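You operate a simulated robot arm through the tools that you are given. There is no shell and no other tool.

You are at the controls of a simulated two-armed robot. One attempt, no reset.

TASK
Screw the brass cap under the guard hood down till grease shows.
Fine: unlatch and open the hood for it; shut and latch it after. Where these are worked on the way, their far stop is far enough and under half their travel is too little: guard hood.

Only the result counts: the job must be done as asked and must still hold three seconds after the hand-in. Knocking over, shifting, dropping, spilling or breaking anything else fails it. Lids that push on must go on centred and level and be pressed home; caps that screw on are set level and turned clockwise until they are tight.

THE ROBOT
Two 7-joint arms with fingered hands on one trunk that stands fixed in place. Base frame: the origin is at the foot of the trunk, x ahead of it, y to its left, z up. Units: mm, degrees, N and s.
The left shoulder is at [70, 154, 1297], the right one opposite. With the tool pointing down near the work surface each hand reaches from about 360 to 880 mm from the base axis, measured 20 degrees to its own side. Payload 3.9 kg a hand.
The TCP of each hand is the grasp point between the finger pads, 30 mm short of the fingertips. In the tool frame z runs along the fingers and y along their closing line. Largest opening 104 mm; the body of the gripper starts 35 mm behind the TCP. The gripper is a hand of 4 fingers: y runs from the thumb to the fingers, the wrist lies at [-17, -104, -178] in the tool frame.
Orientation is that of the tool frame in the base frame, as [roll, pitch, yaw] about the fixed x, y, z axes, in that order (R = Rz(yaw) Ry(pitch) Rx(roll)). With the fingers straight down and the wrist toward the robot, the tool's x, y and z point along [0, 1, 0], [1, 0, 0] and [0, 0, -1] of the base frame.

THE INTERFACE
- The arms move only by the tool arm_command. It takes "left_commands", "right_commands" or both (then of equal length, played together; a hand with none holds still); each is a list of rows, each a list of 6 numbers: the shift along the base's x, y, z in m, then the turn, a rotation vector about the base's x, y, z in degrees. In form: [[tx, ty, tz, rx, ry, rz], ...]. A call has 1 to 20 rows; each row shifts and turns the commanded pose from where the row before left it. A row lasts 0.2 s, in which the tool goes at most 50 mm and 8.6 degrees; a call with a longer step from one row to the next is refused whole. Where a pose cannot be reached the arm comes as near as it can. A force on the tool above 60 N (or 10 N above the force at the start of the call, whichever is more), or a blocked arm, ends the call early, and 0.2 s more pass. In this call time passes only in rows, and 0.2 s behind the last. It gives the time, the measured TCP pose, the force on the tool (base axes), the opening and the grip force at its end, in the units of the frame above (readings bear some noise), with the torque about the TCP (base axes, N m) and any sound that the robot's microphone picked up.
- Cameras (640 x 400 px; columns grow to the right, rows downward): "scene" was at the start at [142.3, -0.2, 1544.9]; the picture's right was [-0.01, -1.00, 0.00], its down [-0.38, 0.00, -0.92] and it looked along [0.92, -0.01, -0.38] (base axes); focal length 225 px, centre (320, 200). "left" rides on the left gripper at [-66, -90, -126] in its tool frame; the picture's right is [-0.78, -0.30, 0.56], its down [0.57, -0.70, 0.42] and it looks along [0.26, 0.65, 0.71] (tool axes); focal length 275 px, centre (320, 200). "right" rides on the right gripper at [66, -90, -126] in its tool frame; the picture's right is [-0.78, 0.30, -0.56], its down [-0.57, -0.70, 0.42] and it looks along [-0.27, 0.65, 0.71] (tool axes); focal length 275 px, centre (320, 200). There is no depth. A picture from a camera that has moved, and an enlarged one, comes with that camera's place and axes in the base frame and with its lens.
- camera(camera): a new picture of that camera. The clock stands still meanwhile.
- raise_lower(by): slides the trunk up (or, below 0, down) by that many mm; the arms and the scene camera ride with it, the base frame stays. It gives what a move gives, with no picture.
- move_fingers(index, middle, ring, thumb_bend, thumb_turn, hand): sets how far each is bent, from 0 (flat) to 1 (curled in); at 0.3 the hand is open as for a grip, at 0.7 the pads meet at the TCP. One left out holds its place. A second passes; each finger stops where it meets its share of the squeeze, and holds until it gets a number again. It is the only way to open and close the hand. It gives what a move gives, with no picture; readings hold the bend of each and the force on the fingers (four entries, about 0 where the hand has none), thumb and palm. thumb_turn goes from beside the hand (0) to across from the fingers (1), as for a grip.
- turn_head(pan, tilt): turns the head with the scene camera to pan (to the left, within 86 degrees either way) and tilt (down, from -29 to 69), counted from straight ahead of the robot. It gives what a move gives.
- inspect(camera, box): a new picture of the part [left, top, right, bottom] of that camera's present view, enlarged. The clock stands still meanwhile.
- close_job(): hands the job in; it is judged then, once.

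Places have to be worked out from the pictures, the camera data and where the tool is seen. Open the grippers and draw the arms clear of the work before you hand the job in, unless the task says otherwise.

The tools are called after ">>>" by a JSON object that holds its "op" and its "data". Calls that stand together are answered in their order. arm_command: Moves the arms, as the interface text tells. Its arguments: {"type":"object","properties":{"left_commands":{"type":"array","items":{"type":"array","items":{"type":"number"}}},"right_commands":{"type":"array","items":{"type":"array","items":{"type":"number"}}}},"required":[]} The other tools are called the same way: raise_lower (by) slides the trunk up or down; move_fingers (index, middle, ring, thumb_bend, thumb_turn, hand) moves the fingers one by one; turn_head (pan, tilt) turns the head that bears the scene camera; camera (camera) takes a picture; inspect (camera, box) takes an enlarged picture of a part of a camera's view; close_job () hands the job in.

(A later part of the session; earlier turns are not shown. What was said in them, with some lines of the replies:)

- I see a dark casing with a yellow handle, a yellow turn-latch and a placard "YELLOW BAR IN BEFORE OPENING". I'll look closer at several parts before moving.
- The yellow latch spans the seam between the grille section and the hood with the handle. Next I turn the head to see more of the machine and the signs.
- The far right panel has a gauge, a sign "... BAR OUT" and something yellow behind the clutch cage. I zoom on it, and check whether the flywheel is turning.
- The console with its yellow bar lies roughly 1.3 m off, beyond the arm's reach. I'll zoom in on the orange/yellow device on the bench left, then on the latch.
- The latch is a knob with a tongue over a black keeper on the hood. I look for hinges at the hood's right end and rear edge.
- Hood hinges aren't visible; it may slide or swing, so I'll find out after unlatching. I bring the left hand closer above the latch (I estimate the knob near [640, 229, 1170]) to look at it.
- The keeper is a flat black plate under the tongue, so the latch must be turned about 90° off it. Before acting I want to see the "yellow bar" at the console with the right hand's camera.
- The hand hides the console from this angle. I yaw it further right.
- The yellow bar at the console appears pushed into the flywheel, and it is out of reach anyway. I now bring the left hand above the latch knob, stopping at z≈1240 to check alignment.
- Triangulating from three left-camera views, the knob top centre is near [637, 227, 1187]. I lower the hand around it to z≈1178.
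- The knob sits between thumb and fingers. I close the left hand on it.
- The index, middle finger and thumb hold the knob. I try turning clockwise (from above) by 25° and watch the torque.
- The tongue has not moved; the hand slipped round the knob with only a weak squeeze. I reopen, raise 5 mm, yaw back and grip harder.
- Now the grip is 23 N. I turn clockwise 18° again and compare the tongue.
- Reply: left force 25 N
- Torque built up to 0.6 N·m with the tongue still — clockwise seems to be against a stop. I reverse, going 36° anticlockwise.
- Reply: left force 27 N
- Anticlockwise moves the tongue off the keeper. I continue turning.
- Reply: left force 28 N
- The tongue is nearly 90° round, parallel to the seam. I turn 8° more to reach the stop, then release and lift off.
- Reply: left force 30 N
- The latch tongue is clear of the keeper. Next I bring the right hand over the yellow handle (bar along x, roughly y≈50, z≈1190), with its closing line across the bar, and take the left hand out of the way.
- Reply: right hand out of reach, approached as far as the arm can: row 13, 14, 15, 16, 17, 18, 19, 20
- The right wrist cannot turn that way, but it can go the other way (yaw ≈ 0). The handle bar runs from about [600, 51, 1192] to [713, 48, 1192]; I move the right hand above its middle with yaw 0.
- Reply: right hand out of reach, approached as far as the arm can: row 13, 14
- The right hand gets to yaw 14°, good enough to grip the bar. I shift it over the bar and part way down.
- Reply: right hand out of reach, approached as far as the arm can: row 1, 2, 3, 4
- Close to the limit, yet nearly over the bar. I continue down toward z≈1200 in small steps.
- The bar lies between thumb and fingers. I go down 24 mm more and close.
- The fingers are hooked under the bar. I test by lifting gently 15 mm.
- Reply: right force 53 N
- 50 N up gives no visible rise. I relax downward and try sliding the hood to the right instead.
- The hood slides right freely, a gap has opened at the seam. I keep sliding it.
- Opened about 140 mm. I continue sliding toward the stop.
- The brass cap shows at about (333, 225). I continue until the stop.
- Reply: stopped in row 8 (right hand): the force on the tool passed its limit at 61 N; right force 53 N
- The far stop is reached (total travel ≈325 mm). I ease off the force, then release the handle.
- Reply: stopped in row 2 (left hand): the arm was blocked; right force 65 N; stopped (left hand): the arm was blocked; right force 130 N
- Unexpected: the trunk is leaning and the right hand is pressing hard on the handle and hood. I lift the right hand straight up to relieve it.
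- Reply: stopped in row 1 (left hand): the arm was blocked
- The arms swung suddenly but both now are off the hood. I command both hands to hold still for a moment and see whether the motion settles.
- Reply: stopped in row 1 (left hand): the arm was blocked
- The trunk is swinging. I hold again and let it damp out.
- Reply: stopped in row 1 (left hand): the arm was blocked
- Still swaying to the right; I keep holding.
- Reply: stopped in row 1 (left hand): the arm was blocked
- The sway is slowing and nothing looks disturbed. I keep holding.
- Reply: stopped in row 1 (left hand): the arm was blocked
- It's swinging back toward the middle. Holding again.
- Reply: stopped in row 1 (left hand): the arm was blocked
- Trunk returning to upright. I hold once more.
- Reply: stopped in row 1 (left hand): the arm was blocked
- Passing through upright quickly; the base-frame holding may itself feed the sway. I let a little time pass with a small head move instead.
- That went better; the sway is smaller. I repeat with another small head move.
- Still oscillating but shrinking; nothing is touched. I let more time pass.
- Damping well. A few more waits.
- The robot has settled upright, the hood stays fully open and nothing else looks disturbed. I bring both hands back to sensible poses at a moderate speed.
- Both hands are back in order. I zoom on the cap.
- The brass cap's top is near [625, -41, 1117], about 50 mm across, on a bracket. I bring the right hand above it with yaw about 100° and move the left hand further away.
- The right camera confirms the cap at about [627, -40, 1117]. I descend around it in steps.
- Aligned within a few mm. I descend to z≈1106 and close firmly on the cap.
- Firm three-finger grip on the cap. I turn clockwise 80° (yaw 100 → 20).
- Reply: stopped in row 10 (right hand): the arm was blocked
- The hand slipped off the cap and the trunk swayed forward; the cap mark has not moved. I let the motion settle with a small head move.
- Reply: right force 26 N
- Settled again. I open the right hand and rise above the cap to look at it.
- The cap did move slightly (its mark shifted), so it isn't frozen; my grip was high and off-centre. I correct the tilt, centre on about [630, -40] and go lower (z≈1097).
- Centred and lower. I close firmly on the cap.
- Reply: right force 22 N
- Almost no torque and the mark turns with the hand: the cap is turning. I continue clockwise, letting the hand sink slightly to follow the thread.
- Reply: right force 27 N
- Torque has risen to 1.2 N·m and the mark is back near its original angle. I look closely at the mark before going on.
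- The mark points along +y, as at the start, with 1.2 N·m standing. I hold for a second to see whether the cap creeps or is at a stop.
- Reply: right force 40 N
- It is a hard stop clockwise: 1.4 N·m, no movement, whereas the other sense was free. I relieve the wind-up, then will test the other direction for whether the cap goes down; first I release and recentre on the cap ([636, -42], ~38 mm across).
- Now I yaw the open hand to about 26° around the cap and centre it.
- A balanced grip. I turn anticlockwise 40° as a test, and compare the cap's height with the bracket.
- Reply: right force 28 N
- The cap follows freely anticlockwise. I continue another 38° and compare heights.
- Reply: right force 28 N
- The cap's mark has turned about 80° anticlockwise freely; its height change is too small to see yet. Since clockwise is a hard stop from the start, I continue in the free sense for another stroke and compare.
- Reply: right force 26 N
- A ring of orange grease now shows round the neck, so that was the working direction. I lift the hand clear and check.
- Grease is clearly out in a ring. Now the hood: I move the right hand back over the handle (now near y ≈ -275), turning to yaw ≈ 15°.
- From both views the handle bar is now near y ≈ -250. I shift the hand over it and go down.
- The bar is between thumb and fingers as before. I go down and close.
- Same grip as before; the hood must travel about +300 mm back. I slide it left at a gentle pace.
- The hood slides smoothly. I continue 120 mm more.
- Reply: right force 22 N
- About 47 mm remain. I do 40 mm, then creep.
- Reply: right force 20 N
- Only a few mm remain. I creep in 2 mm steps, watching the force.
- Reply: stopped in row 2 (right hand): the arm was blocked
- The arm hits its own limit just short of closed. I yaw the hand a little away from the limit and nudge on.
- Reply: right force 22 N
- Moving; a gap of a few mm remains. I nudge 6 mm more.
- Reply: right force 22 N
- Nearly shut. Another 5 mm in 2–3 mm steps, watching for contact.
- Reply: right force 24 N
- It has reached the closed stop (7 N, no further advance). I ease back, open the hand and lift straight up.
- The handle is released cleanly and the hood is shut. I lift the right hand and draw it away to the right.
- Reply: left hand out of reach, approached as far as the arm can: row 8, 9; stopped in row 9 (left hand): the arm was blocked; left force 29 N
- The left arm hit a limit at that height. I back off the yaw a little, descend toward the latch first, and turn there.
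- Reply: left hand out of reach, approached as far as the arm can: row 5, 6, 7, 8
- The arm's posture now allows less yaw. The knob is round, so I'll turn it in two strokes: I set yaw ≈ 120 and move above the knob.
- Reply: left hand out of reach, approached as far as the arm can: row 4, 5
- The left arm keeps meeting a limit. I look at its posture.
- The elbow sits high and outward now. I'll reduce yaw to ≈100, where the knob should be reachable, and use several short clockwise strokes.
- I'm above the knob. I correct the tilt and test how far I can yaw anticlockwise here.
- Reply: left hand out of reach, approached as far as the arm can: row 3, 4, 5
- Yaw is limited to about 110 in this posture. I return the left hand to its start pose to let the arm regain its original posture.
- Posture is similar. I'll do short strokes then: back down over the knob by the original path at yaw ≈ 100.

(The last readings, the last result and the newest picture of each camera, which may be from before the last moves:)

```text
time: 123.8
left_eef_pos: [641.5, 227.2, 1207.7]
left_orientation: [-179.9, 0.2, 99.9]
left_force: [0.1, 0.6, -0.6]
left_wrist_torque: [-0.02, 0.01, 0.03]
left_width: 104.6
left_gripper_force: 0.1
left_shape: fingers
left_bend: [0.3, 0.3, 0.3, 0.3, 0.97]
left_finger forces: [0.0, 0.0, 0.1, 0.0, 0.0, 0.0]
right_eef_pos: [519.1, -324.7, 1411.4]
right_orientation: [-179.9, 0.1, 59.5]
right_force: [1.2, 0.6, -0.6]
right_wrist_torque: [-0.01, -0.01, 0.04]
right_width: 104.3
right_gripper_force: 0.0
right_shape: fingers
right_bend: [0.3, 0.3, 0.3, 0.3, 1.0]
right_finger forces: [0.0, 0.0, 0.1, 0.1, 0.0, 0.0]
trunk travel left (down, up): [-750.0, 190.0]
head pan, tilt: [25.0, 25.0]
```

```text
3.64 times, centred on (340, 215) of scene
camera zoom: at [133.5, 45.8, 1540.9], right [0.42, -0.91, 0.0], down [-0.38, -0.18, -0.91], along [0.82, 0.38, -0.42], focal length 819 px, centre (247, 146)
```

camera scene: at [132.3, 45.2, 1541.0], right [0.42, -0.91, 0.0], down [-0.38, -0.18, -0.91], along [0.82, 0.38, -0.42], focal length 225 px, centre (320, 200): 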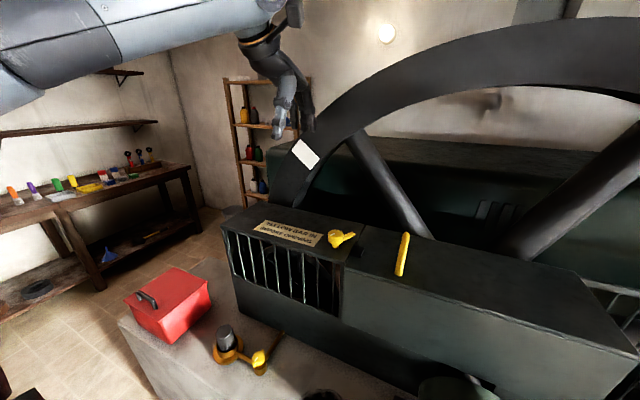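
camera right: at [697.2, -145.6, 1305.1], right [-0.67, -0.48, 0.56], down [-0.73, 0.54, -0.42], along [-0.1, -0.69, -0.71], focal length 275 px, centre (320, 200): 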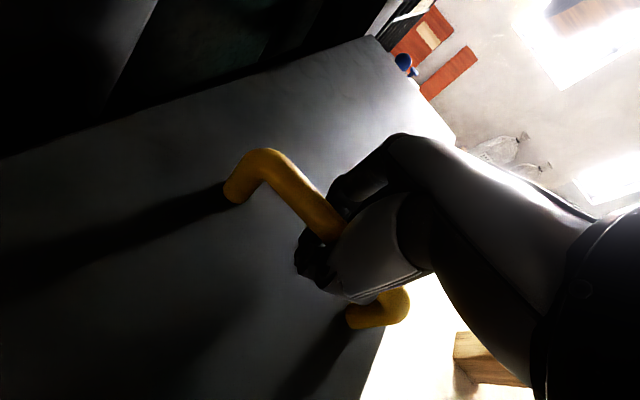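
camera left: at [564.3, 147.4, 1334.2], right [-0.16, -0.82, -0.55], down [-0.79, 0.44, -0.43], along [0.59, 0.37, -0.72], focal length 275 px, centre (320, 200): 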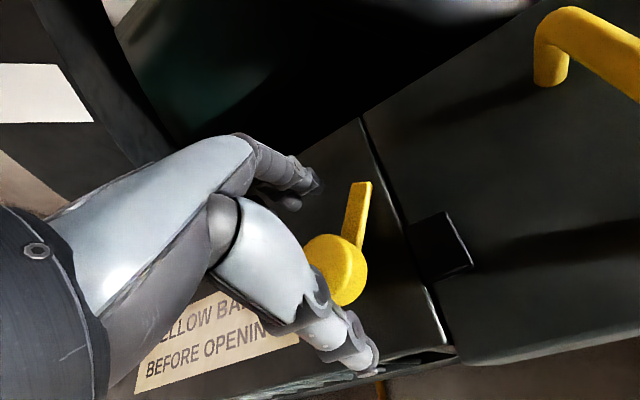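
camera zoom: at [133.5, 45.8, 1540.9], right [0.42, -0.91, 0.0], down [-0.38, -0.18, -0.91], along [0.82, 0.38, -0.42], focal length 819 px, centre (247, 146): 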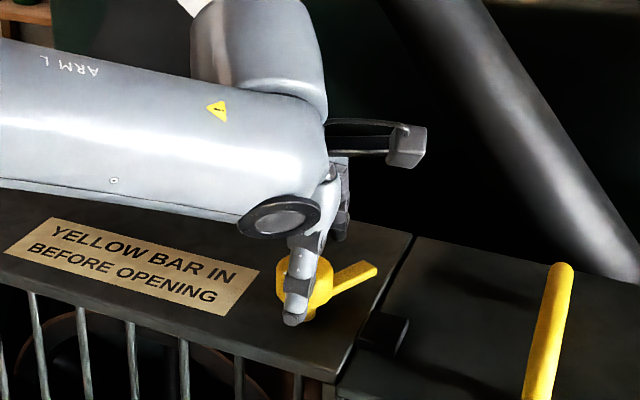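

I yaw to ≈106 and lower to z≈1187, then grip.

>>> {"op": "arm_command", "data": {"left_commands": [[-0.001, 0, -0.007, 0, 0, 3], [-0.001, 0, -0.007, 0, 0, 3], [-0.001, 0, -0.007, 0, 0, 0]]}}

>>> {"op": "move_fingers", "data": {"hand": "left", "index": 0.85, "middle": 0.85, "ring": 0.85, "thumb_bend": 0.85}}

>>> {"op": "inspect", "data": {"camera": "scene", "box": [310, 200, 380, 260]}}

```text
time: 124.5
left_eef_pos: [636.5, 225.9, 1186.3]
left_orientation: [-180.0, 0.2, 106.1]
left_force: [-0.3, -0.7, -0.4]
left_wrist_torque: [0.02, 0.0, 0.0]
left_width: 104.5
left_gripper_force: 0.1
left_shape: fingers
left_bend: [0.3, 0.3, 0.3, 0.3, 0.97]
left_finger forces: [0.0, 0.0, 0.0, 0.0, 0.1, 0.0]
right_eef_pos: [518.1, -325.3, 1411.6]
right_orientation: [-179.9, 0.1, 59.5]
right_force: [0.4, -1.1, 0.7]
right_wrist_torque: [0.0, 0.0, 0.01]
right_width: 104.1
right_gripper_force: 0.0
right_shape: fingers
right_bend: [0.3, 0.3, 0.3, 0.3, 1.0]
right_finger forces: [0.0, 0.0, 0.0, 0.1, 0.1, 0.0]
trunk travel left (down, up): [-750.0, 190.0]
head pan, tilt: [25.0, 25.0]
```

```text
time: 125.5
left_eef_pos: [637.1, 228.4, 1185.6]
left_orientation: [-179.7, 0.0, 106.0]
left_force: [-5.4, 1.4, -14.4]
left_wrist_torque: [-0.1, 0.21, 0.03]
left_width: 27.2
left_gripper_force: 22.2
left_shape: fingers
left_bend: [0.72, 0.62, 0.85, 0.61, 0.94]
left_finger forces: [9.3, 10.2, 2.7, 0.0, 22.2, 0.0]
right_eef_pos: [518.9, -323.5, 1410.2]
right_orientation: [-179.9, 0.1, 59.5]
right_force: [0.2, -0.5, 0.3]
right_wrist_torque: [-0.02, 0.0, -0.01]
right_width: 104.5
right_gripper_force: 0.1
right_shape: fingers
right_bend: [0.3, 0.3, 0.3, 0.3, 1.0]
right_finger forces: [0.1, 0.0, 0.1, 0.0, 0.0, 0.0]
trunk travel left (down, up): [-750.0, 190.0]
head pan, tilt: [25.0, 25.0]
```

```text
6.67 times, centred on (345, 230) of scene
camera zoom: at [134.1, 46.9, 1540.6], right [0.42, -0.91, 0.0], down [-0.38, -0.18, -0.91], along [0.82, 0.38, -0.42], focal length 1501 px, centre (153, 0)
```

zoom: 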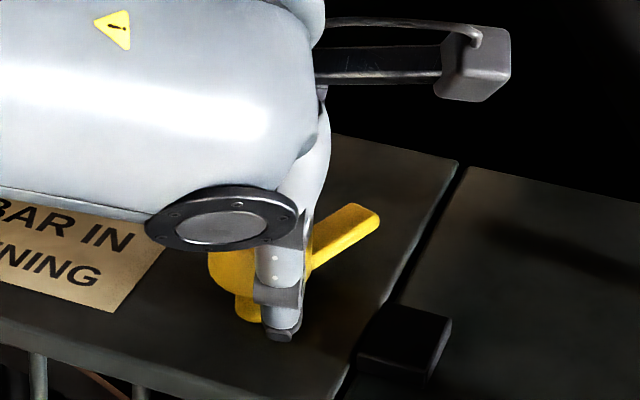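

Good grip (22 N). I turn clockwise 38°.

>>> {"op": "arm_command", "data": {"left_commands": [[0, 0, 0, 0, 0, -7], [0, 0, 0, 0, 0, -7], [0, 0, 0, 0, 0, -7], [0, 0, 0, 0, 0, -7], [0, 0, 0, 0, 0, -7], [0, 0, 0, 0, 0, -5]]}}

>>> {"op": "inspect", "data": {"camera": "scene", "box": [310, 200, 380, 260]}}

```text
time: 127.0
left_eef_pos: [636.5, 227.5, 1185.3]
left_orientation: [-179.6, 0.3, 65.9]
left_force: [-11.6, -1.8, -22.1]
left_wrist_torque: [0.04, 0.31, 0.05]
left_width: 27.8
left_gripper_force: 23.4
left_shape: fingers
left_bend: [0.72, 0.63, 0.85, 0.61, 0.93]
left_finger forces: [10.8, 11.5, 0.7, 0.0, 24.7, 0.0]
right_eef_pos: [519.0, -324.1, 1410.3]
right_orientation: [-179.9, 0.2, 59.6]
right_force: [-0.3, 0.2, -0.3]
right_wrist_torque: [0.0, -0.01, 0.02]
right_width: 104.2
right_gripper_force: 0.1
right_shape: fingers
right_bend: [0.3, 0.3, 0.3, 0.3, 1.0]
right_finger forces: [0.0, 0.0, 0.0, 0.0, 0.0, 0.0]
trunk travel left (down, up): [-750.0, 190.0]
head pan, tilt: [25.0, 25.0]
```

```text
6.67 times, centred on (345, 230) of scene
camera zoom: at [134.0, 46.4, 1540.7], right [0.42, -0.91, 0.0], down [-0.38, -0.18, -0.91], along [0.82, 0.38, -0.42], focal length 1501 px, centre (153, 0)
```

zoom: 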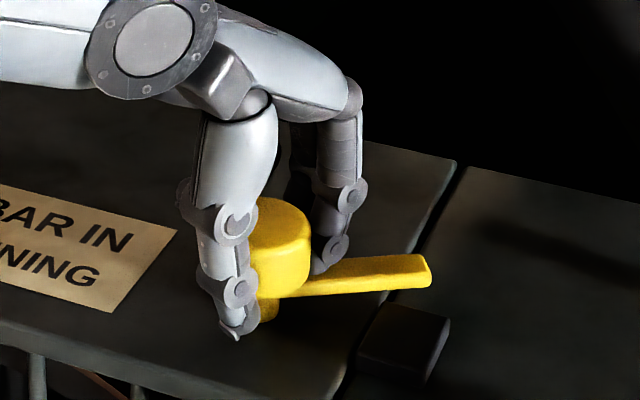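

Turned 40°; I continue in this grip as far as the wrist allows.

>>> {"op": "arm_command", "data": {"left_commands": [[0, 0, 0, 0, 0, -6], [0, 0, 0, 0, 0, -6], [0, 0, 0, 0, 0, -6]]}}

>>> {"op": "inspect", "data": {"camera": "scene", "box": [310, 200, 380, 260]}}

```text
time: 127.8
left_eef_pos: [636.1, 227.6, 1186.8]
left_orientation: [-179.6, 0.3, 47.9]
left_force: [-12.6, -1.7, -24.1]
left_wrist_torque: [0.1, 0.3, 0.05]
left_width: 28.0
left_gripper_force: 24.0
left_shape: fingers
left_bend: [0.72, 0.63, 0.85, 0.61, 0.92]
left_finger forces: [11.5, 11.5, 0.1, 0.0, 25.5, 0.0]
right_eef_pos: [517.5, -323.7, 1411.2]
right_orientation: [-179.9, 0.2, 59.5]
right_force: [0.3, 0.8, 0.2]
right_wrist_torque: [-0.01, -0.02, 0.0]
right_width: 104.3
right_gripper_force: 0.1
right_shape: fingers
right_bend: [0.3, 0.3, 0.3, 0.3, 1.0]
right_finger forces: [0.0, 0.0, 0.0, 0.0, 0.0, 0.0]
trunk travel left (down, up): [-750.0, 190.0]
head pan, tilt: [25.0, 25.0]
```

```text
6.67 times, centred on (345, 230) of scene
camera zoom: at [133.7, 46.8, 1540.8], right [0.42, -0.91, 0.0], down [-0.38, -0.18, -0.91], along [0.82, 0.38, -0.42], focal length 1501 px, centre (153, 0)
```

zoom: 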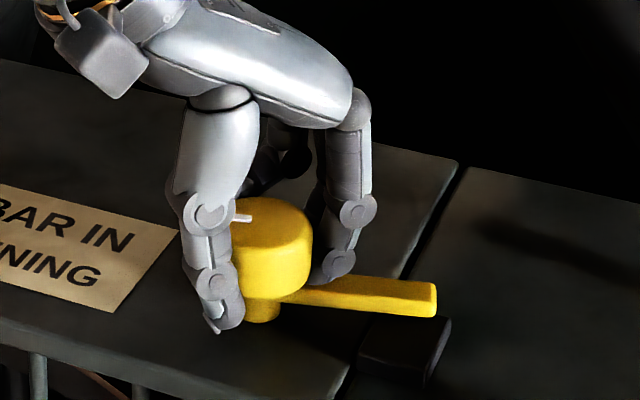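

The wrist has more range this way in this posture; the tongue is ~60° round. I carry on 30° in small steps, watching torque.

>>> {"op": "arm_command", "data": {"left_commands": [[0, 0, 0, 0, 0, -6], [0, 0, 0, 0, 0, -6], [0, 0, 0, 0, 0, -6], [0, 0, 0, 0, 0, -6]]}}

>>> {"op": "inspect", "data": {"camera": "scene", "box": [310, 200, 380, 260]}}

```text
time: 128.8
left_eef_pos: [629.9, 232.5, 1185.3]
left_orientation: [-179.7, 1.1, 24.1]
left_force: [17.0, -6.6, -23.5]
left_wrist_torque: [0.01, -0.26, 0.45]
left_width: 25.1
left_gripper_force: 27.8
left_shape: fingers
left_bend: [0.71, 0.59, 0.85, 0.66, 0.92]
left_finger forces: [11.2, 17.6, 8.6, 0.0, 18.7, 0.0]
left hand out of reach, approached as far as the arm can: row 2, 3, 4
right_eef_pos: [542.3, -323.4, 1404.4]
right_orientation: [-179.0, 0.6, 59.7]
right_force: [-0.7, -0.3, -0.6]
right_wrist_torque: [-0.05, -0.07, 0.01]
right_width: 104.6
right_gripper_force: 0.0
right_shape: fingers
right_bend: [0.3, 0.3, 0.3, 0.3, 1.0]
right_finger forces: [0.0, 0.0, 0.0, 0.0, 0.0, 0.1]
trunk travel left (down, up): [-750.0, 190.0]
head pan, tilt: [25.0, 25.0]
```

```text
6.67 times, centred on (345, 230) of scene
camera zoom: at [170.2, 44.6, 1540.2], right [0.42, -0.91, -0.01], down [-0.41, -0.18, -0.9], along [0.81, 0.38, -0.44], focal length 1501 px, centre (153, 0)
```

zoom: 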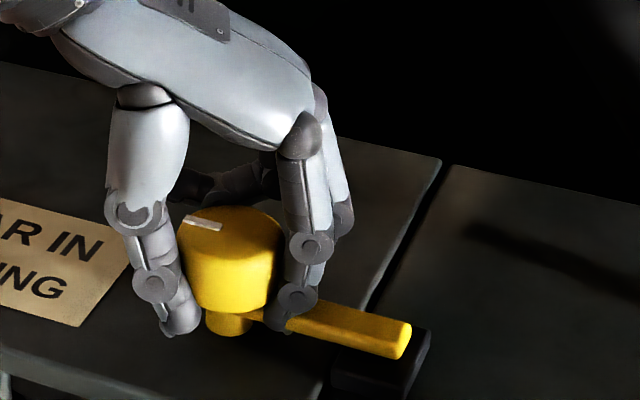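

The tongue is nearly over the keeper, but the arm is at its limit and the trunk is leaning. I ease back slightly and release.

>>> {"op": "arm_command", "data": {"left_commands": [[0.002, -0.002, 0, 0, 0, 4], [0.002, -0.002, 0, 0, 0, 4]]}}

>>> {"op": "move_fingers", "data": {"hand": "left", "index": 0.3, "middle": 0.3, "ring": 0.3, "thumb_bend": 0.3}}

>>> {"op": "inspect", "data": {"camera": "scene", "box": [310, 200, 380, 260]}}

```text
time: 129.3
left_eef_pos: [617.6, 226.2, 1190.7]
left_orientation: [179.4, 0.9, 31.4]
left_force: [-10.8, -26.2, -34.5]
left_wrist_torque: [0.02, 0.9, -0.48]
left_width: 0.5
left_gripper_force: 25.9
left_shape: fingers
left_bend: [0.72, 0.57, 0.86, 0.75, 0.95]
left_finger forces: [13.0, 31.0, 3.0, 0.1, 5.5, 0.0]
right_eef_pos: [513.2, -328.4, 1411.1]
right_orientation: [180.0, 0.7, 59.4]
right_force: [-0.5, 1.1, 0.2]
right_wrist_torque: [-0.05, -0.03, -0.01]
right_width: 104.7
right_gripper_force: 0.0
right_shape: fingers
right_bend: [0.3, 0.3, 0.3, 0.3, 1.0]
right_finger forces: [0.0, 0.0, 0.0, 0.0, 0.0, 0.0]
trunk travel left (down, up): [-750.0, 190.0]
head pan, tilt: [25.0, 25.0]
stopped in row 2 (left hand): the arm was blocked; the commanded pose is now the measured one
```

```text
time: 129.7
left_eef_pos: [554.9, 235.4, 1242.1]
left_orientation: [174.5, -4.9, 33.9]
left_force: [0.2, -1.5, 0.0]
left_wrist_torque: [0.04, 0.01, -0.01]
left_width: 91.4
left_gripper_force: 0.1
left_shape: fingers
left_bend: [0.34, 0.3, 0.48, 0.37, 0.97]
left_finger forces: [0.1, 0.0, 0.0, 0.1, 0.0, 0.0]
right_eef_pos: [413.3, -331.0, 1432.9]
right_orientation: [176.5, -1.0, 59.3]
right_force: [2.3, -0.5, 1.2]
right_wrist_torque: [0.05, 0.19, 0.01]
right_width: 104.6
right_gripper_force: 0.1
right_shape: fingers
right_bend: [0.3, 0.3, 0.3, 0.3, 1.0]
right_finger forces: [0.1, 0.0, 0.0, 0.0, 0.0, 0.0]
trunk travel left (down, up): [-750.0, 190.0]
head pan, tilt: [25.0, 25.0]
stopped (left hand): the arm was blocked; the commanded pose is now the measured one
```

```text
6.67 times, centred on (345, 230) of scene
camera zoom: at [141.5, 46.8, 1541.0], right [0.42, -0.91, 0.0], down [-0.39, -0.18, -0.9], along [0.82, 0.38, -0.43], focal length 1501 px, centre (153, 0)
```

zoom: 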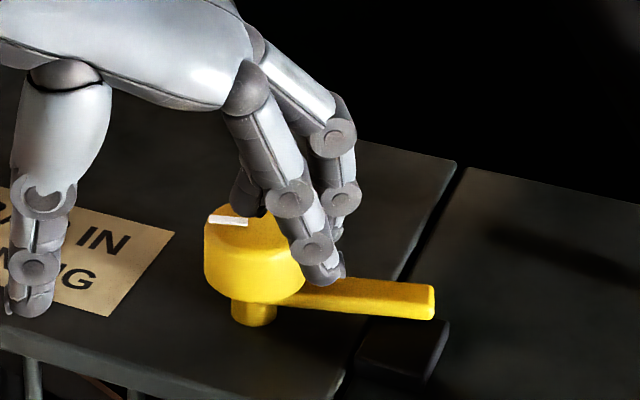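

The hand came off and the tongue slipped back to about 65°. I let the sway settle with small head moves.

>>> {"op": "turn_head", "data": {"pan": 22, "tilt": 30}}

>>> {"op": "camera", "data": {"camera": "scene"}}

>>> {"op": "turn_head", "data": {"pan": 20, "tilt": 35}}

>>> {"op": "turn_head", "data": {"pan": 15, "tilt": 40}}

>>> {"op": "camera", "data": {"camera": "scene"}}

```text
time: 130.3
left_eef_pos: [595.7, 235.1, 1222.4]
left_orientation: [176.5, -2.8, 33.4]
left_force: [-0.2, 0.9, -0.3]
left_wrist_torque: [-0.02, -0.03, 0.02]
left_width: 104.1
left_gripper_force: 0.0
left_shape: fingers
left_bend: [0.3, 0.3, 0.3, 0.3, 0.97]
left_finger forces: [0.0, 0.1, 0.0, 0.1, 0.0, 0.1]
right_eef_pos: [467.9, -332.2, 1421.4]
right_orientation: [178.6, -0.2, 59.4]
right_force: [-0.7, 0.4, -0.5]
right_wrist_torque: [-0.03, -0.03, -0.01]
right_width: 104.6
right_gripper_force: 0.0
right_shape: fingers
right_bend: [0.3, 0.3, 0.3, 0.3, 1.0]
right_finger forces: [0.0, 0.1, 0.0, 0.0, 0.0, 0.0]
trunk travel left (down, up): [-750.0, 190.0]
head pan, tilt: [22.0, 30.0]
```

```text
taken
camera scene: at [172.9, 41.7, 1532.4], right [0.37, -0.93, -0.01], down [-0.49, -0.19, -0.85], along [0.79, 0.32, -0.52], focal length 225 px, centre (320, 200)
```

scene: 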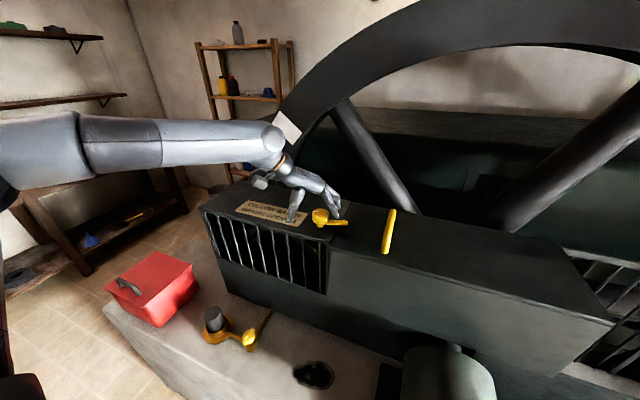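

```text
time: 131.0
left_eef_pos: [587.3, 234.3, 1224.9]
left_orientation: [176.3, -3.1, 33.6]
left_force: [0.9, 0.7, -0.4]
left_wrist_torque: [-0.01, 0.09, -0.01]
left_width: 104.3
left_gripper_force: 0.0
left_shape: fingers
left_bend: [0.3, 0.3, 0.3, 0.3, 0.97]
left_finger forces: [0.0, 0.0, 0.0, 0.0, 0.0, 0.0]
right_eef_pos: [460.2, -332.6, 1420.5]
right_orientation: [178.3, -0.4, 59.4]
right_force: [1.2, 0.3, -0.6]
right_wrist_torque: [0.01, 0.09, -0.02]
right_width: 104.8
right_gripper_force: 0.0
right_shape: fingers
right_bend: [0.3, 0.3, 0.3, 0.3, 1.0]
right_finger forces: [0.0, 0.0, 0.0, 0.0, 0.1, 0.0]
trunk travel left (down, up): [-750.0, 190.0]
head pan, tilt: [20.0, 35.0]
```

```text
time: 131.6
left_eef_pos: [579.6, 234.5, 1227.7]
left_orientation: [176.1, -3.4, 33.6]
left_force: [0.4, 0.2, -0.4]
left_wrist_torque: [0.01, 0.03, 0.02]
left_width: 104.2
left_gripper_force: 0.1
left_shape: fingers
left_bend: [0.3, 0.3, 0.3, 0.3, 0.97]
left_finger forces: [0.0, 0.0, 0.0, 0.0, 0.0, 0.0]
right_eef_pos: [449.8, -333.9, 1425.4]
right_orientation: [177.8, -0.6, 59.4]
right_force: [0.0, -0.1, -0.4]
right_wrist_torque: [-0.02, 0.05, 0.0]
right_width: 104.7
right_gripper_force: 0.0
right_shape: fingers
right_bend: [0.3, 0.3, 0.3, 0.3, 1.0]
right_finger forces: [0.0, 0.0, 0.1, 0.0, 0.0, 0.1]
trunk travel left (down, up): [-750.0, 190.0]
head pan, tilt: [15.0, 40.0]
```

```text
taken
camera scene: at [138.3, 29.0, 1516.9], right [0.26, -0.97, 0.0], down [-0.62, -0.17, -0.76], along [0.74, 0.2, -0.65], focal length 225 px, centre (320, 200)
```

scene: 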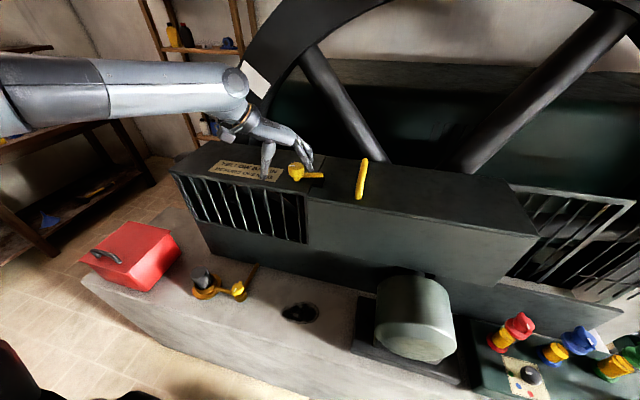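

Settled; everything is in place. I raise the hand, yaw back to ≈88, level it and return above the knob for a last stroke.

>>> {"op": "arm_command", "data": {"left_commands": [[0, 0, 0.02, 0.5, 1.5, 4], [0.005, 0, 0.01, 0.5, 1.5, 6], [0.008, -0.001, 0, 0.4, 2, 6], [0.01, -0.001, 0, 0, 0, 8], [0.01, -0.001, 0, 0, 0, 8], [0.01, -0.001, 0, 0, 0, 8], [0.01, -0.001, 0, 0, 0, 8], [0.004, -0.001, 0, 0, 0, 6]]}}

>>> {"op": "camera", "data": {"camera": "left"}}

>>> {"op": "inspect", "data": {"camera": "scene", "box": [260, 120, 360, 200]}}

```text
time: 133.4
left_eef_pos: [632.6, 228.4, 1261.9]
left_orientation: [-179.6, -0.8, 87.5]
left_force: [0.4, -0.7, -0.1]
left_wrist_torque: [0.0, -0.01, 0.0]
left_width: 104.1
left_gripper_force: 0.0
left_shape: fingers
left_bend: [0.3, 0.3, 0.3, 0.3, 0.97]
left_finger forces: [0.1, 0.1, 0.0, 0.1, 0.1, 0.0]
right_eef_pos: [443.6, -333.5, 1427.0]
right_orientation: [177.6, -0.9, 59.3]
right_force: [0.9, -0.5, 0.3]
right_wrist_torque: [-0.01, 0.02, -0.02]
right_width: 104.7
right_gripper_force: 0.0
right_shape: fingers
right_bend: [0.3, 0.3, 0.3, 0.3, 1.0]
right_finger forces: [0.1, 0.0, 0.1, 0.0, 0.0, 0.0]
trunk travel left (down, up): [-750.0, 190.0]
head pan, tilt: [15.0, 40.0]
```

```text
taken
camera left: at [539.6, 163.7, 1386.7], right [-0.33, -0.75, -0.57], down [-0.68, 0.61, -0.41], along [0.66, 0.25, -0.71], focal length 275 px, centre (320, 200)
```

left: 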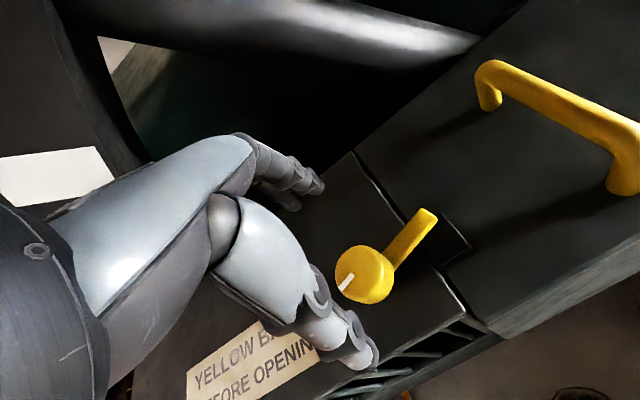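

```text
5.00 times, centred on (310, 160) of scene
camera zoom: at [132.2, 28.7, 1517.6], right [0.26, -0.97, 0.0], down [-0.62, -0.17, -0.77], along [0.74, 0.2, -0.64], focal length 1126 px, centre (370, 400)
```

zoom: 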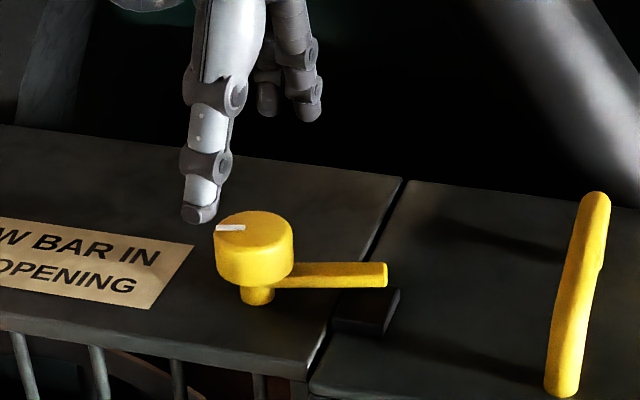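

About 20–25° more is needed. I lower onto the knob and grip.

>>> {"op": "arm_command", "data": {"left_commands": [[0.002, 0, -0.025, 0, 0, 0], [0.002, 0, -0.025, 0, 0, 0], [0, 0, -0.016, 0, 0, 0], [0, 0, -0.011, 0, 0, 0]]}}

>>> {"op": "move_fingers", "data": {"hand": "left", "index": 0.85, "middle": 0.85, "ring": 0.85, "thumb_bend": 0.85}}

>>> {"op": "arm_command", "data": {"left_commands": [[0, 0, 0, 0, 0, -6], [0, 0, 0, 0, 0, -6], [0, 0, 0, 0, 0, -6]]}}

>>> {"op": "inspect", "data": {"camera": "scene", "box": [260, 120, 360, 200]}}

```text
time: 134.4
left_eef_pos: [635.5, 225.5, 1184.8]
left_orientation: [-179.6, -0.9, 87.2]
left_force: [0.6, -0.5, 0.0]
left_wrist_torque: [0.0, 0.0, -0.03]
left_width: 104.0
left_gripper_force: 0.1
left_shape: fingers
left_bend: [0.3, 0.3, 0.3, 0.3, 0.97]
left_finger forces: [0.1, 0.0, 0.0, 0.0, 0.1, 0.0]
right_eef_pos: [442.1, -335.4, 1426.1]
right_orientation: [177.6, -0.8, 59.4]
right_force: [-0.7, -0.1, 0.1]
right_wrist_torque: [-0.02, 0.0, -0.01]
right_width: 104.7
right_gripper_force: 0.0
right_shape: fingers
right_bend: [0.3, 0.3, 0.3, 0.3, 1.0]
right_finger forces: [0.1, 0.1, 0.0, 0.0, 0.0, 0.1]
trunk travel left (down, up): [-750.0, 190.0]
head pan, tilt: [15.0, 40.0]
```

```text
time: 135.4
left_eef_pos: [635.9, 228.6, 1181.7]
left_orientation: [-179.4, -0.9, 87.3]
left_force: [-5.3, 0.8, -16.7]
left_wrist_torque: [-0.01, 0.27, -0.02]
left_width: 24.7
left_gripper_force: 22.9
left_shape: fingers
left_bend: [0.73, 0.63, 0.85, 0.66, 0.94]
left_finger forces: [11.0, 9.9, 2.1, 0.0, 23.9, 0.1]
right_eef_pos: [443.6, -332.3, 1428.2]
right_orientation: [177.7, -0.7, 59.4]
right_force: [-0.2, -0.4, -0.1]
right_wrist_torque: [-0.02, -0.01, -0.01]
right_width: 104.6
right_gripper_force: 0.1
right_shape: fingers
right_bend: [0.3, 0.3, 0.3, 0.3, 1.0]
right_finger forces: [0.0, 0.0, 0.0, 0.0, 0.0, 0.1]
trunk travel left (down, up): [-750.0, 190.0]
head pan, tilt: [15.0, 40.0]
```

```text
time: 136.2
left_eef_pos: [636.6, 227.7, 1183.2]
left_orientation: [-179.6, -0.7, 69.4]
left_force: [-10.5, 1.7, -21.1]
left_wrist_torque: [0.05, 0.34, -0.01]
left_width: 25.0
left_gripper_force: 24.3
left_shape: fingers
left_bend: [0.73, 0.63, 0.85, 0.66, 0.94]
left_finger forces: [10.9, 11.0, 1.2, 0.0, 25.1, 0.0]
right_eef_pos: [445.4, -333.1, 1427.3]
right_orientation: [177.6, -0.7, 59.4]
right_force: [0.4, 0.5, -0.1]
right_wrist_torque: [-0.04, -0.01, -0.02]
right_width: 104.7
right_gripper_force: 0.1
right_shape: fingers
right_bend: [0.3, 0.3, 0.3, 0.3, 1.0]
right_finger forces: [0.1, 0.0, 0.0, 0.0, 0.0, 0.0]
trunk travel left (down, up): [-750.0, 190.0]
head pan, tilt: [15.0, 40.0]
```

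```text
5.00 times, centred on (310, 160) of scene
camera zoom: at [132.9, 30.6, 1517.3], right [0.26, -0.97, 0.0], down [-0.62, -0.17, -0.77], along [0.74, 0.2, -0.64], focal length 1126 px, centre (370, 400)
```

zoom: 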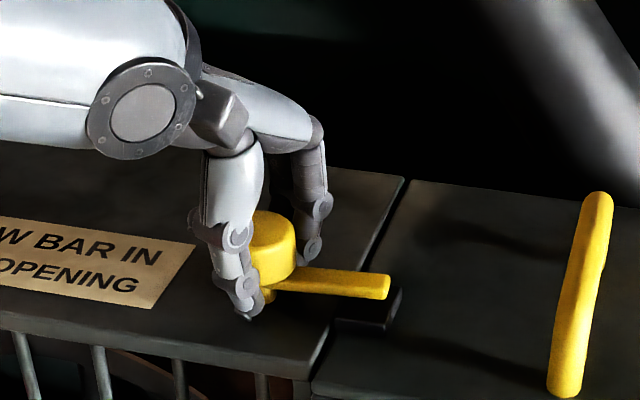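

Tongue moving over the keeper; torque still nil, so not at the stop yet. I turn in small steps until torque rises.

>>> {"op": "arm_command", "data": {"left_commands": [[0, 0, 0, 0, 0, -5], [0, 0, 0, 0, 0, -5]]}}

>>> {"op": "inspect", "data": {"camera": "scene", "box": [260, 120, 360, 200]}}

```text
time: 136.8
left_eef_pos: [636.6, 229.3, 1182.2]
left_orientation: [-179.5, -0.8, 59.3]
left_force: [-8.7, 1.0, -24.0]
left_wrist_torque: [0.14, 0.31, 0.22]
left_width: 24.7
left_gripper_force: 24.1
left_shape: fingers
left_bend: [0.73, 0.64, 0.85, 0.67, 0.92]
left_finger forces: [11.2, 12.2, 0.2, 0.1, 24.9, 0.0]
right_eef_pos: [445.4, -333.2, 1426.9]
right_orientation: [177.7, -0.6, 59.3]
right_force: [0.3, -0.5, -0.5]
right_wrist_torque: [-0.02, 0.02, 0.0]
right_width: 104.7
right_gripper_force: 0.0
right_shape: fingers
right_bend: [0.3, 0.3, 0.3, 0.3, 1.0]
right_finger forces: [0.0, 0.0, 0.0, 0.2, 0.0, 0.0]
trunk travel left (down, up): [-750.0, 190.0]
head pan, tilt: [15.0, 40.0]
```

```text
5.00 times, centred on (310, 160) of scene
camera zoom: at [133.0, 30.4, 1517.4], right [0.26, -0.97, 0.0], down [-0.62, -0.17, -0.77], along [0.74, 0.2, -0.64], focal length 1126 px, centre (370, 400)
```

zoom: 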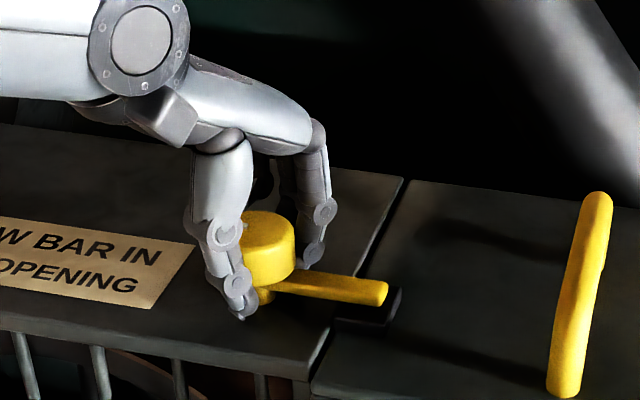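

Torque is starting to rise (0.22): the stop is being reached. I add 4° to seat it, then release.

>>> {"op": "arm_command", "data": {"left_commands": [[0, 0, 0, 0, 0, -5]]}}

>>> {"op": "move_fingers", "data": {"hand": "left", "index": 0.3, "middle": 0.3, "ring": 0.3, "thumb_bend": 0.3}}

>>> {"op": "arm_command", "data": {"left_commands": [[0, 0, 0.02, 0, 0, 0], [0, 0, 0.03, 0, 0, 0], [0, 0, 0.04, 0, 0, 0]]}}

>>> {"op": "inspect", "data": {"camera": "scene", "box": [260, 120, 360, 200]}}

>>> {"op": "camera", "data": {"camera": "left"}}

```text
time: 137.2
left_eef_pos: [637.4, 228.3, 1182.4]
left_orientation: [-179.6, -0.7, 54.2]
left_force: [-6.6, 1.4, -23.0]
left_wrist_torque: [0.18, 0.25, 0.42]
left_width: 24.7
left_gripper_force: 25.2
left_shape: fingers
left_bend: [0.73, 0.72, 0.85, 0.68, 0.9]
left_finger forces: [10.7, 13.2, 0.1, 0.0, 25.9, 0.0]
right_eef_pos: [445.6, -331.9, 1425.9]
right_orientation: [177.6, -0.6, 59.3]
right_force: [0.4, 0.4, 0.8]
right_wrist_torque: [-0.01, -0.02, 0.0]
right_width: 104.8
right_gripper_force: 0.2
right_shape: fingers
right_bend: [0.3, 0.3, 0.3, 0.3, 1.0]
right_finger forces: [0.0, 0.0, 0.1, 0.0, 0.0, 0.0]
trunk travel left (down, up): [-750.0, 190.0]
head pan, tilt: [15.0, 40.0]
```

```text
time: 138.2
left_eef_pos: [635.7, 226.0, 1185.5]
left_orientation: [-179.8, -0.9, 54.3]
left_force: [-0.6, -0.6, 1.3]
left_wrist_torque: [0.02, 0.01, 0.02]
left_width: 104.5
left_gripper_force: 0.0
left_shape: fingers
left_bend: [0.3, 0.3, 0.3, 0.3, 0.97]
left_finger forces: [0.1, 0.0, 0.1, 0.0, 0.0, 0.1]
right_eef_pos: [442.9, -334.1, 1426.6]
right_orientation: [177.5, -0.8, 59.4]
right_force: [-0.2, 0.4, -0.4]
right_wrist_torque: [0.0, -0.03, 0.01]
right_width: 104.7
right_gripper_force: 0.1
right_shape: fingers
right_bend: [0.3, 0.3, 0.3, 0.3, 1.0]
right_finger forces: [0.0, 0.0, 0.1, 0.0, 0.1, 0.0]
trunk travel left (down, up): [-750.0, 190.0]
head pan, tilt: [15.0, 40.0]
```

```text
time: 139.0
left_eef_pos: [634.7, 224.6, 1274.1]
left_orientation: [-179.7, -1.0, 54.3]
left_force: [-0.8, -0.5, 0.1]
left_wrist_torque: [0.01, 0.0, 0.0]
left_width: 104.2
left_gripper_force: 0.0
left_shape: fingers
left_bend: [0.3, 0.3, 0.3, 0.3, 0.97]
left_finger forces: [0.0, 0.0, 0.0, 0.0, 0.0, 0.0]
right_eef_pos: [441.9, -335.7, 1426.0]
right_orientation: [177.6, -0.7, 59.3]
right_force: [0.5, -0.1, -0.6]
right_wrist_torque: [0.0, 0.0, 0.02]
right_width: 104.5
right_gripper_force: 0.0
right_shape: fingers
right_bend: [0.3, 0.3, 0.3, 0.3, 1.0]
right_finger forces: [0.0, 0.0, 0.0, 0.1, 0.1, 0.0]
trunk travel left (down, up): [-750.0, 190.0]
head pan, tilt: [15.0, 40.0]
```

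```text
5.00 times, centred on (310, 160) of scene
camera zoom: at [130.9, 28.0, 1517.6], right [0.26, -0.97, 0.0], down [-0.62, -0.17, -0.77], along [0.74, 0.2, -0.64], focal length 1126 px, centre (370, 400)
```

zoom: 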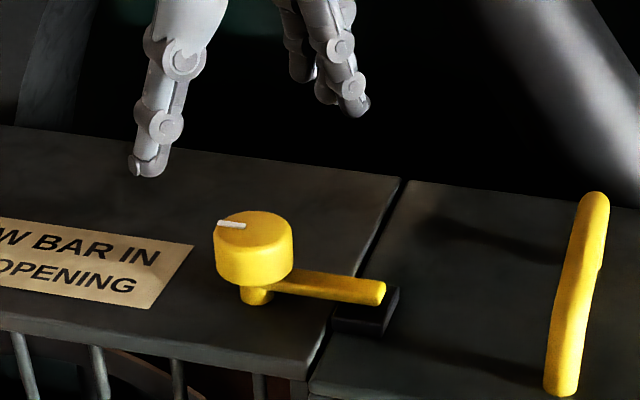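

```text
taken
camera left: at [521.4, 222.4, 1400.4], right [-0.69, -0.45, -0.57], down [-0.23, 0.88, -0.41], along [0.68, -0.15, -0.71], focal length 275 px, centre (320, 200)
```

left: 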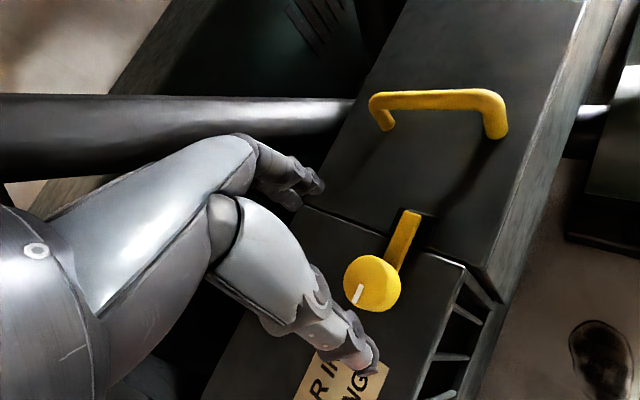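

The tongue lies over the keeper. I compare with the original latched picture using the same head pose (pan 15, tilt 35).

>>> {"op": "turn_head", "data": {"pan": 15, "tilt": 35}}

>>> {"op": "inspect", "data": {"camera": "scene", "box": [240, 120, 400, 240]}}

>>> {"op": "inspect", "data": {"camera": "scene", "box": [260, 160, 340, 220]}}

```text
time: 139.7
left_eef_pos: [634.0, 227.0, 1274.8]
left_orientation: [-179.7, -1.0, 54.5]
left_force: [0.4, 0.7, 0.2]
left_wrist_torque: [0.03, -0.02, -0.01]
left_width: 104.5
left_gripper_force: 0.2
left_shape: fingers
left_bend: [0.3, 0.3, 0.3, 0.3, 0.97]
left_finger forces: [0.0, 0.1, 0.1, 0.1, 0.0, 0.1]
right_eef_pos: [443.5, -334.8, 1426.4]
right_orientation: [177.7, -0.8, 59.3]
right_force: [0.7, 0.0, -0.2]
right_wrist_torque: [0.0, -0.04, -0.02]
right_width: 104.6
right_gripper_force: 0.1
right_shape: fingers
right_bend: [0.3, 0.3, 0.3, 0.3, 1.0]
right_finger forces: [0.1, 0.1, 0.0, 0.0, 0.0, 0.0]
trunk travel left (down, up): [-750.0, 190.0]
head pan, tilt: [15.0, 35.0]
```

```text
3.33 times, centred on (320, 180) of scene
camera zoom: at [134.4, 29.1, 1525.2], right [0.26, -0.97, 0.0], down [-0.55, -0.15, -0.82], along [0.79, 0.21, -0.57], focal length 751 px, centre (320, 267)
```

zoom: 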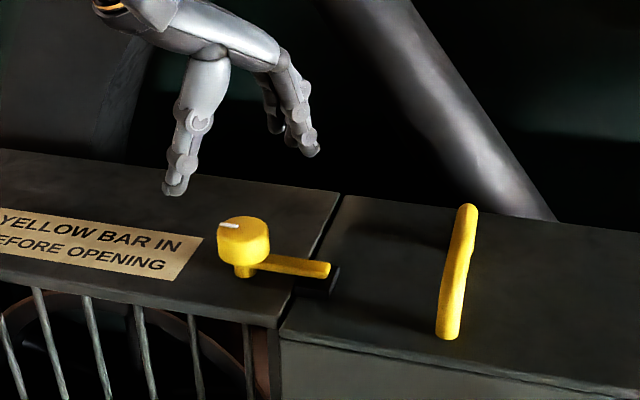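

```text
6.67 times, centred on (300, 190) of scene
camera zoom: at [134.4, 29.1, 1525.2], right [0.26, -0.97, 0.0], down [-0.55, -0.15, -0.82], along [0.79, 0.21, -0.57], focal length 1501 px, centre (453, 267)
```

zoom: 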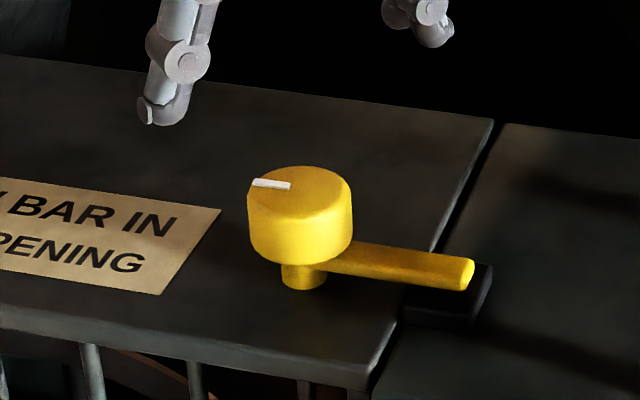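

The latch and seam match the original latched picture. I draw the left arm back to its start pose and check the whole scene.

>>> {"op": "arm_command", "data": {"left_commands": [[0, 0, 0.025, 0, 0, 0], [-0.01, 0.005, 0.03, 0, 0, 5], [-0.015, 0.01, 0.03, 0, 0, 5], [-0.015, 0.01, 0.03, 0, 0, 5], [-0.02, 0.01, 0.03, 0, 0, 5], [-0.02, 0.012, 0.03, 0, 0, 5], [-0.02, 0.015, 0.03, 0, 0, 5], [0, 0, 0.02, 0, 0, 5]]}}

>>> {"op": "turn_head", "data": {"pan": -0.4, "tilt": 22.5}}

>>> {"op": "camera", "data": {"camera": "scene"}}

>>> {"op": "turn_head", "data": {"pan": 0, "tilt": 55}}

>>> {"op": "camera", "data": {"camera": "scene"}}

```text
time: 141.5
left_eef_pos: [534.3, 285.8, 1500.3]
left_orientation: [-179.7, -1.0, 89.5]
left_force: [-0.4, -0.2, 0.2]
left_wrist_torque: [0.04, 0.02, -0.01]
left_width: 104.0
left_gripper_force: 0.1
left_shape: fingers
left_bend: [0.3, 0.3, 0.3, 0.3, 0.97]
left_finger forces: [0.0, 0.0, 0.1, 0.0, 0.0, 0.0]
right_eef_pos: [444.3, -335.4, 1426.6]
right_orientation: [177.6, -0.9, 59.3]
right_force: [0.0, -0.2, -0.1]
right_wrist_torque: [0.0, 0.0, 0.02]
right_width: 104.9
right_gripper_force: 0.1
right_shape: fingers
right_bend: [0.3, 0.3, 0.3, 0.3, 1.0]
right_finger forces: [0.0, 0.0, 0.0, 0.0, 0.0, 0.0]
trunk travel left (down, up): [-750.0, 190.0]
head pan, tilt: [15.0, 35.0]
```

```text
time: 142.3
left_eef_pos: [534.8, 286.9, 1499.8]
left_orientation: [-179.8, -0.9, 89.3]
left_force: [-0.5, 0.7, -0.4]
left_wrist_torque: [0.04, -0.01, 0.0]
left_width: 104.1
left_gripper_force: 0.0
left_shape: fingers
left_bend: [0.3, 0.3, 0.3, 0.3, 0.97]
left_finger forces: [0.0, 0.0, 0.0, 0.1, 0.0, 0.1]
right_eef_pos: [443.3, -335.5, 1426.9]
right_orientation: [177.6, -0.7, 59.4]
right_force: [0.2, -0.1, 0.7]
right_wrist_torque: [0.02, 0.01, -0.02]
right_width: 104.8
right_gripper_force: 0.1
right_shape: fingers
right_bend: [0.3, 0.3, 0.3, 0.3, 1.0]
right_finger forces: [0.0, 0.0, 0.1, 0.0, 0.1, 0.1]
trunk travel left (down, up): [-750.0, 190.0]
head pan, tilt: [-0.4, 22.5]
```

```text
taken
camera scene: at [142.4, 5.3, 1544.9], right [-0.01, -1.0, 0.0], down [-0.38, 0.0, -0.92], along [0.92, -0.01, -0.38], focal length 225 px, centre (320, 200)
```

scene: 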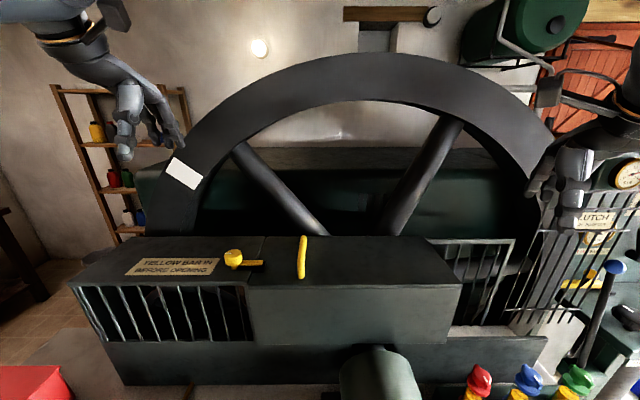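

```text
time: 143.2
left_eef_pos: [535.9, 287.1, 1499.7]
left_orientation: [-179.7, -1.0, 89.3]
left_force: [0.2, -0.6, 0.4]
left_wrist_torque: [-0.03, 0.0, -0.01]
left_width: 104.3
left_gripper_force: 0.1
left_shape: fingers
left_bend: [0.3, 0.3, 0.3, 0.3, 0.97]
left_finger forces: [0.0, 0.0, 0.0, 0.0, 0.0, 0.0]
right_eef_pos: [443.0, -334.0, 1427.0]
right_orientation: [177.6, -0.8, 59.3]
right_force: [0.2, 0.8, 0.4]
right_wrist_torque: [0.03, 0.01, -0.02]
right_width: 104.7
right_gripper_force: 0.0
right_shape: fingers
right_bend: [0.3, 0.3, 0.3, 0.3, 1.0]
right_finger forces: [0.0, 0.0, 0.0, 0.0, 0.0, 0.1]
trunk travel left (down, up): [-750.0, 190.0]
head pan, tilt: [0.0, 55.0]
```

```text
taken
camera scene: at [121.6, 6.6, 1497.0], right [0.0, -1.0, 0.0], down [-0.82, 0.0, -0.57], along [0.57, 0.0, -0.82], focal length 225 px, centre (320, 200)
```

scene: 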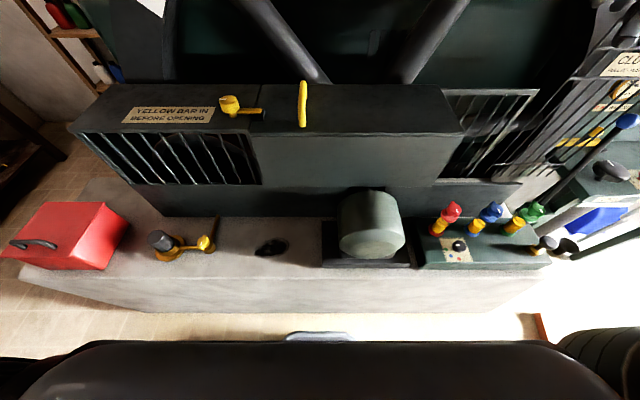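

Hood shut and latched, the grease ring was showing before I closed it, and the rest of the scene matches the start. Hands are open and clear, so I hand the job in.

>>> {"op": "close_job", "data": {}}

```text
The job is handed in.
```

I turned the brass cap until a ring of orange grease showed under it, then shut and latched the hood and handed the job in. The result hasn't come back.

- **Cap direction:** the cap would not turn clockwise. It held at a hard stop up to about 1.4 N·m. It turned freely anticlockwise, and the grease appeared after roughly 140° that way. I saw no clear change in its height, so I relied on the grease showing as the sign it was done.
- **Hood:** I slid it to its far stop to reach the cap, then back to its closed stop. The latch tongue and the seam look the same as in the first pictures.
- **Trunk sway:** when the hood hit its far stop, the trunk leaned and both arms swung wide for several seconds. Two smaller sways followed, one at the cap and one at the latch. In the final pictures nothing looks knocked over or shifted.
- **Yellow bar:** the sign says "YELLOW BAR IN BEFORE OPENING". The bar at the console looked pushed into the flywheel, but it was out of reach, so I did not touch or test it.

Both hands are open and clear of the machine.
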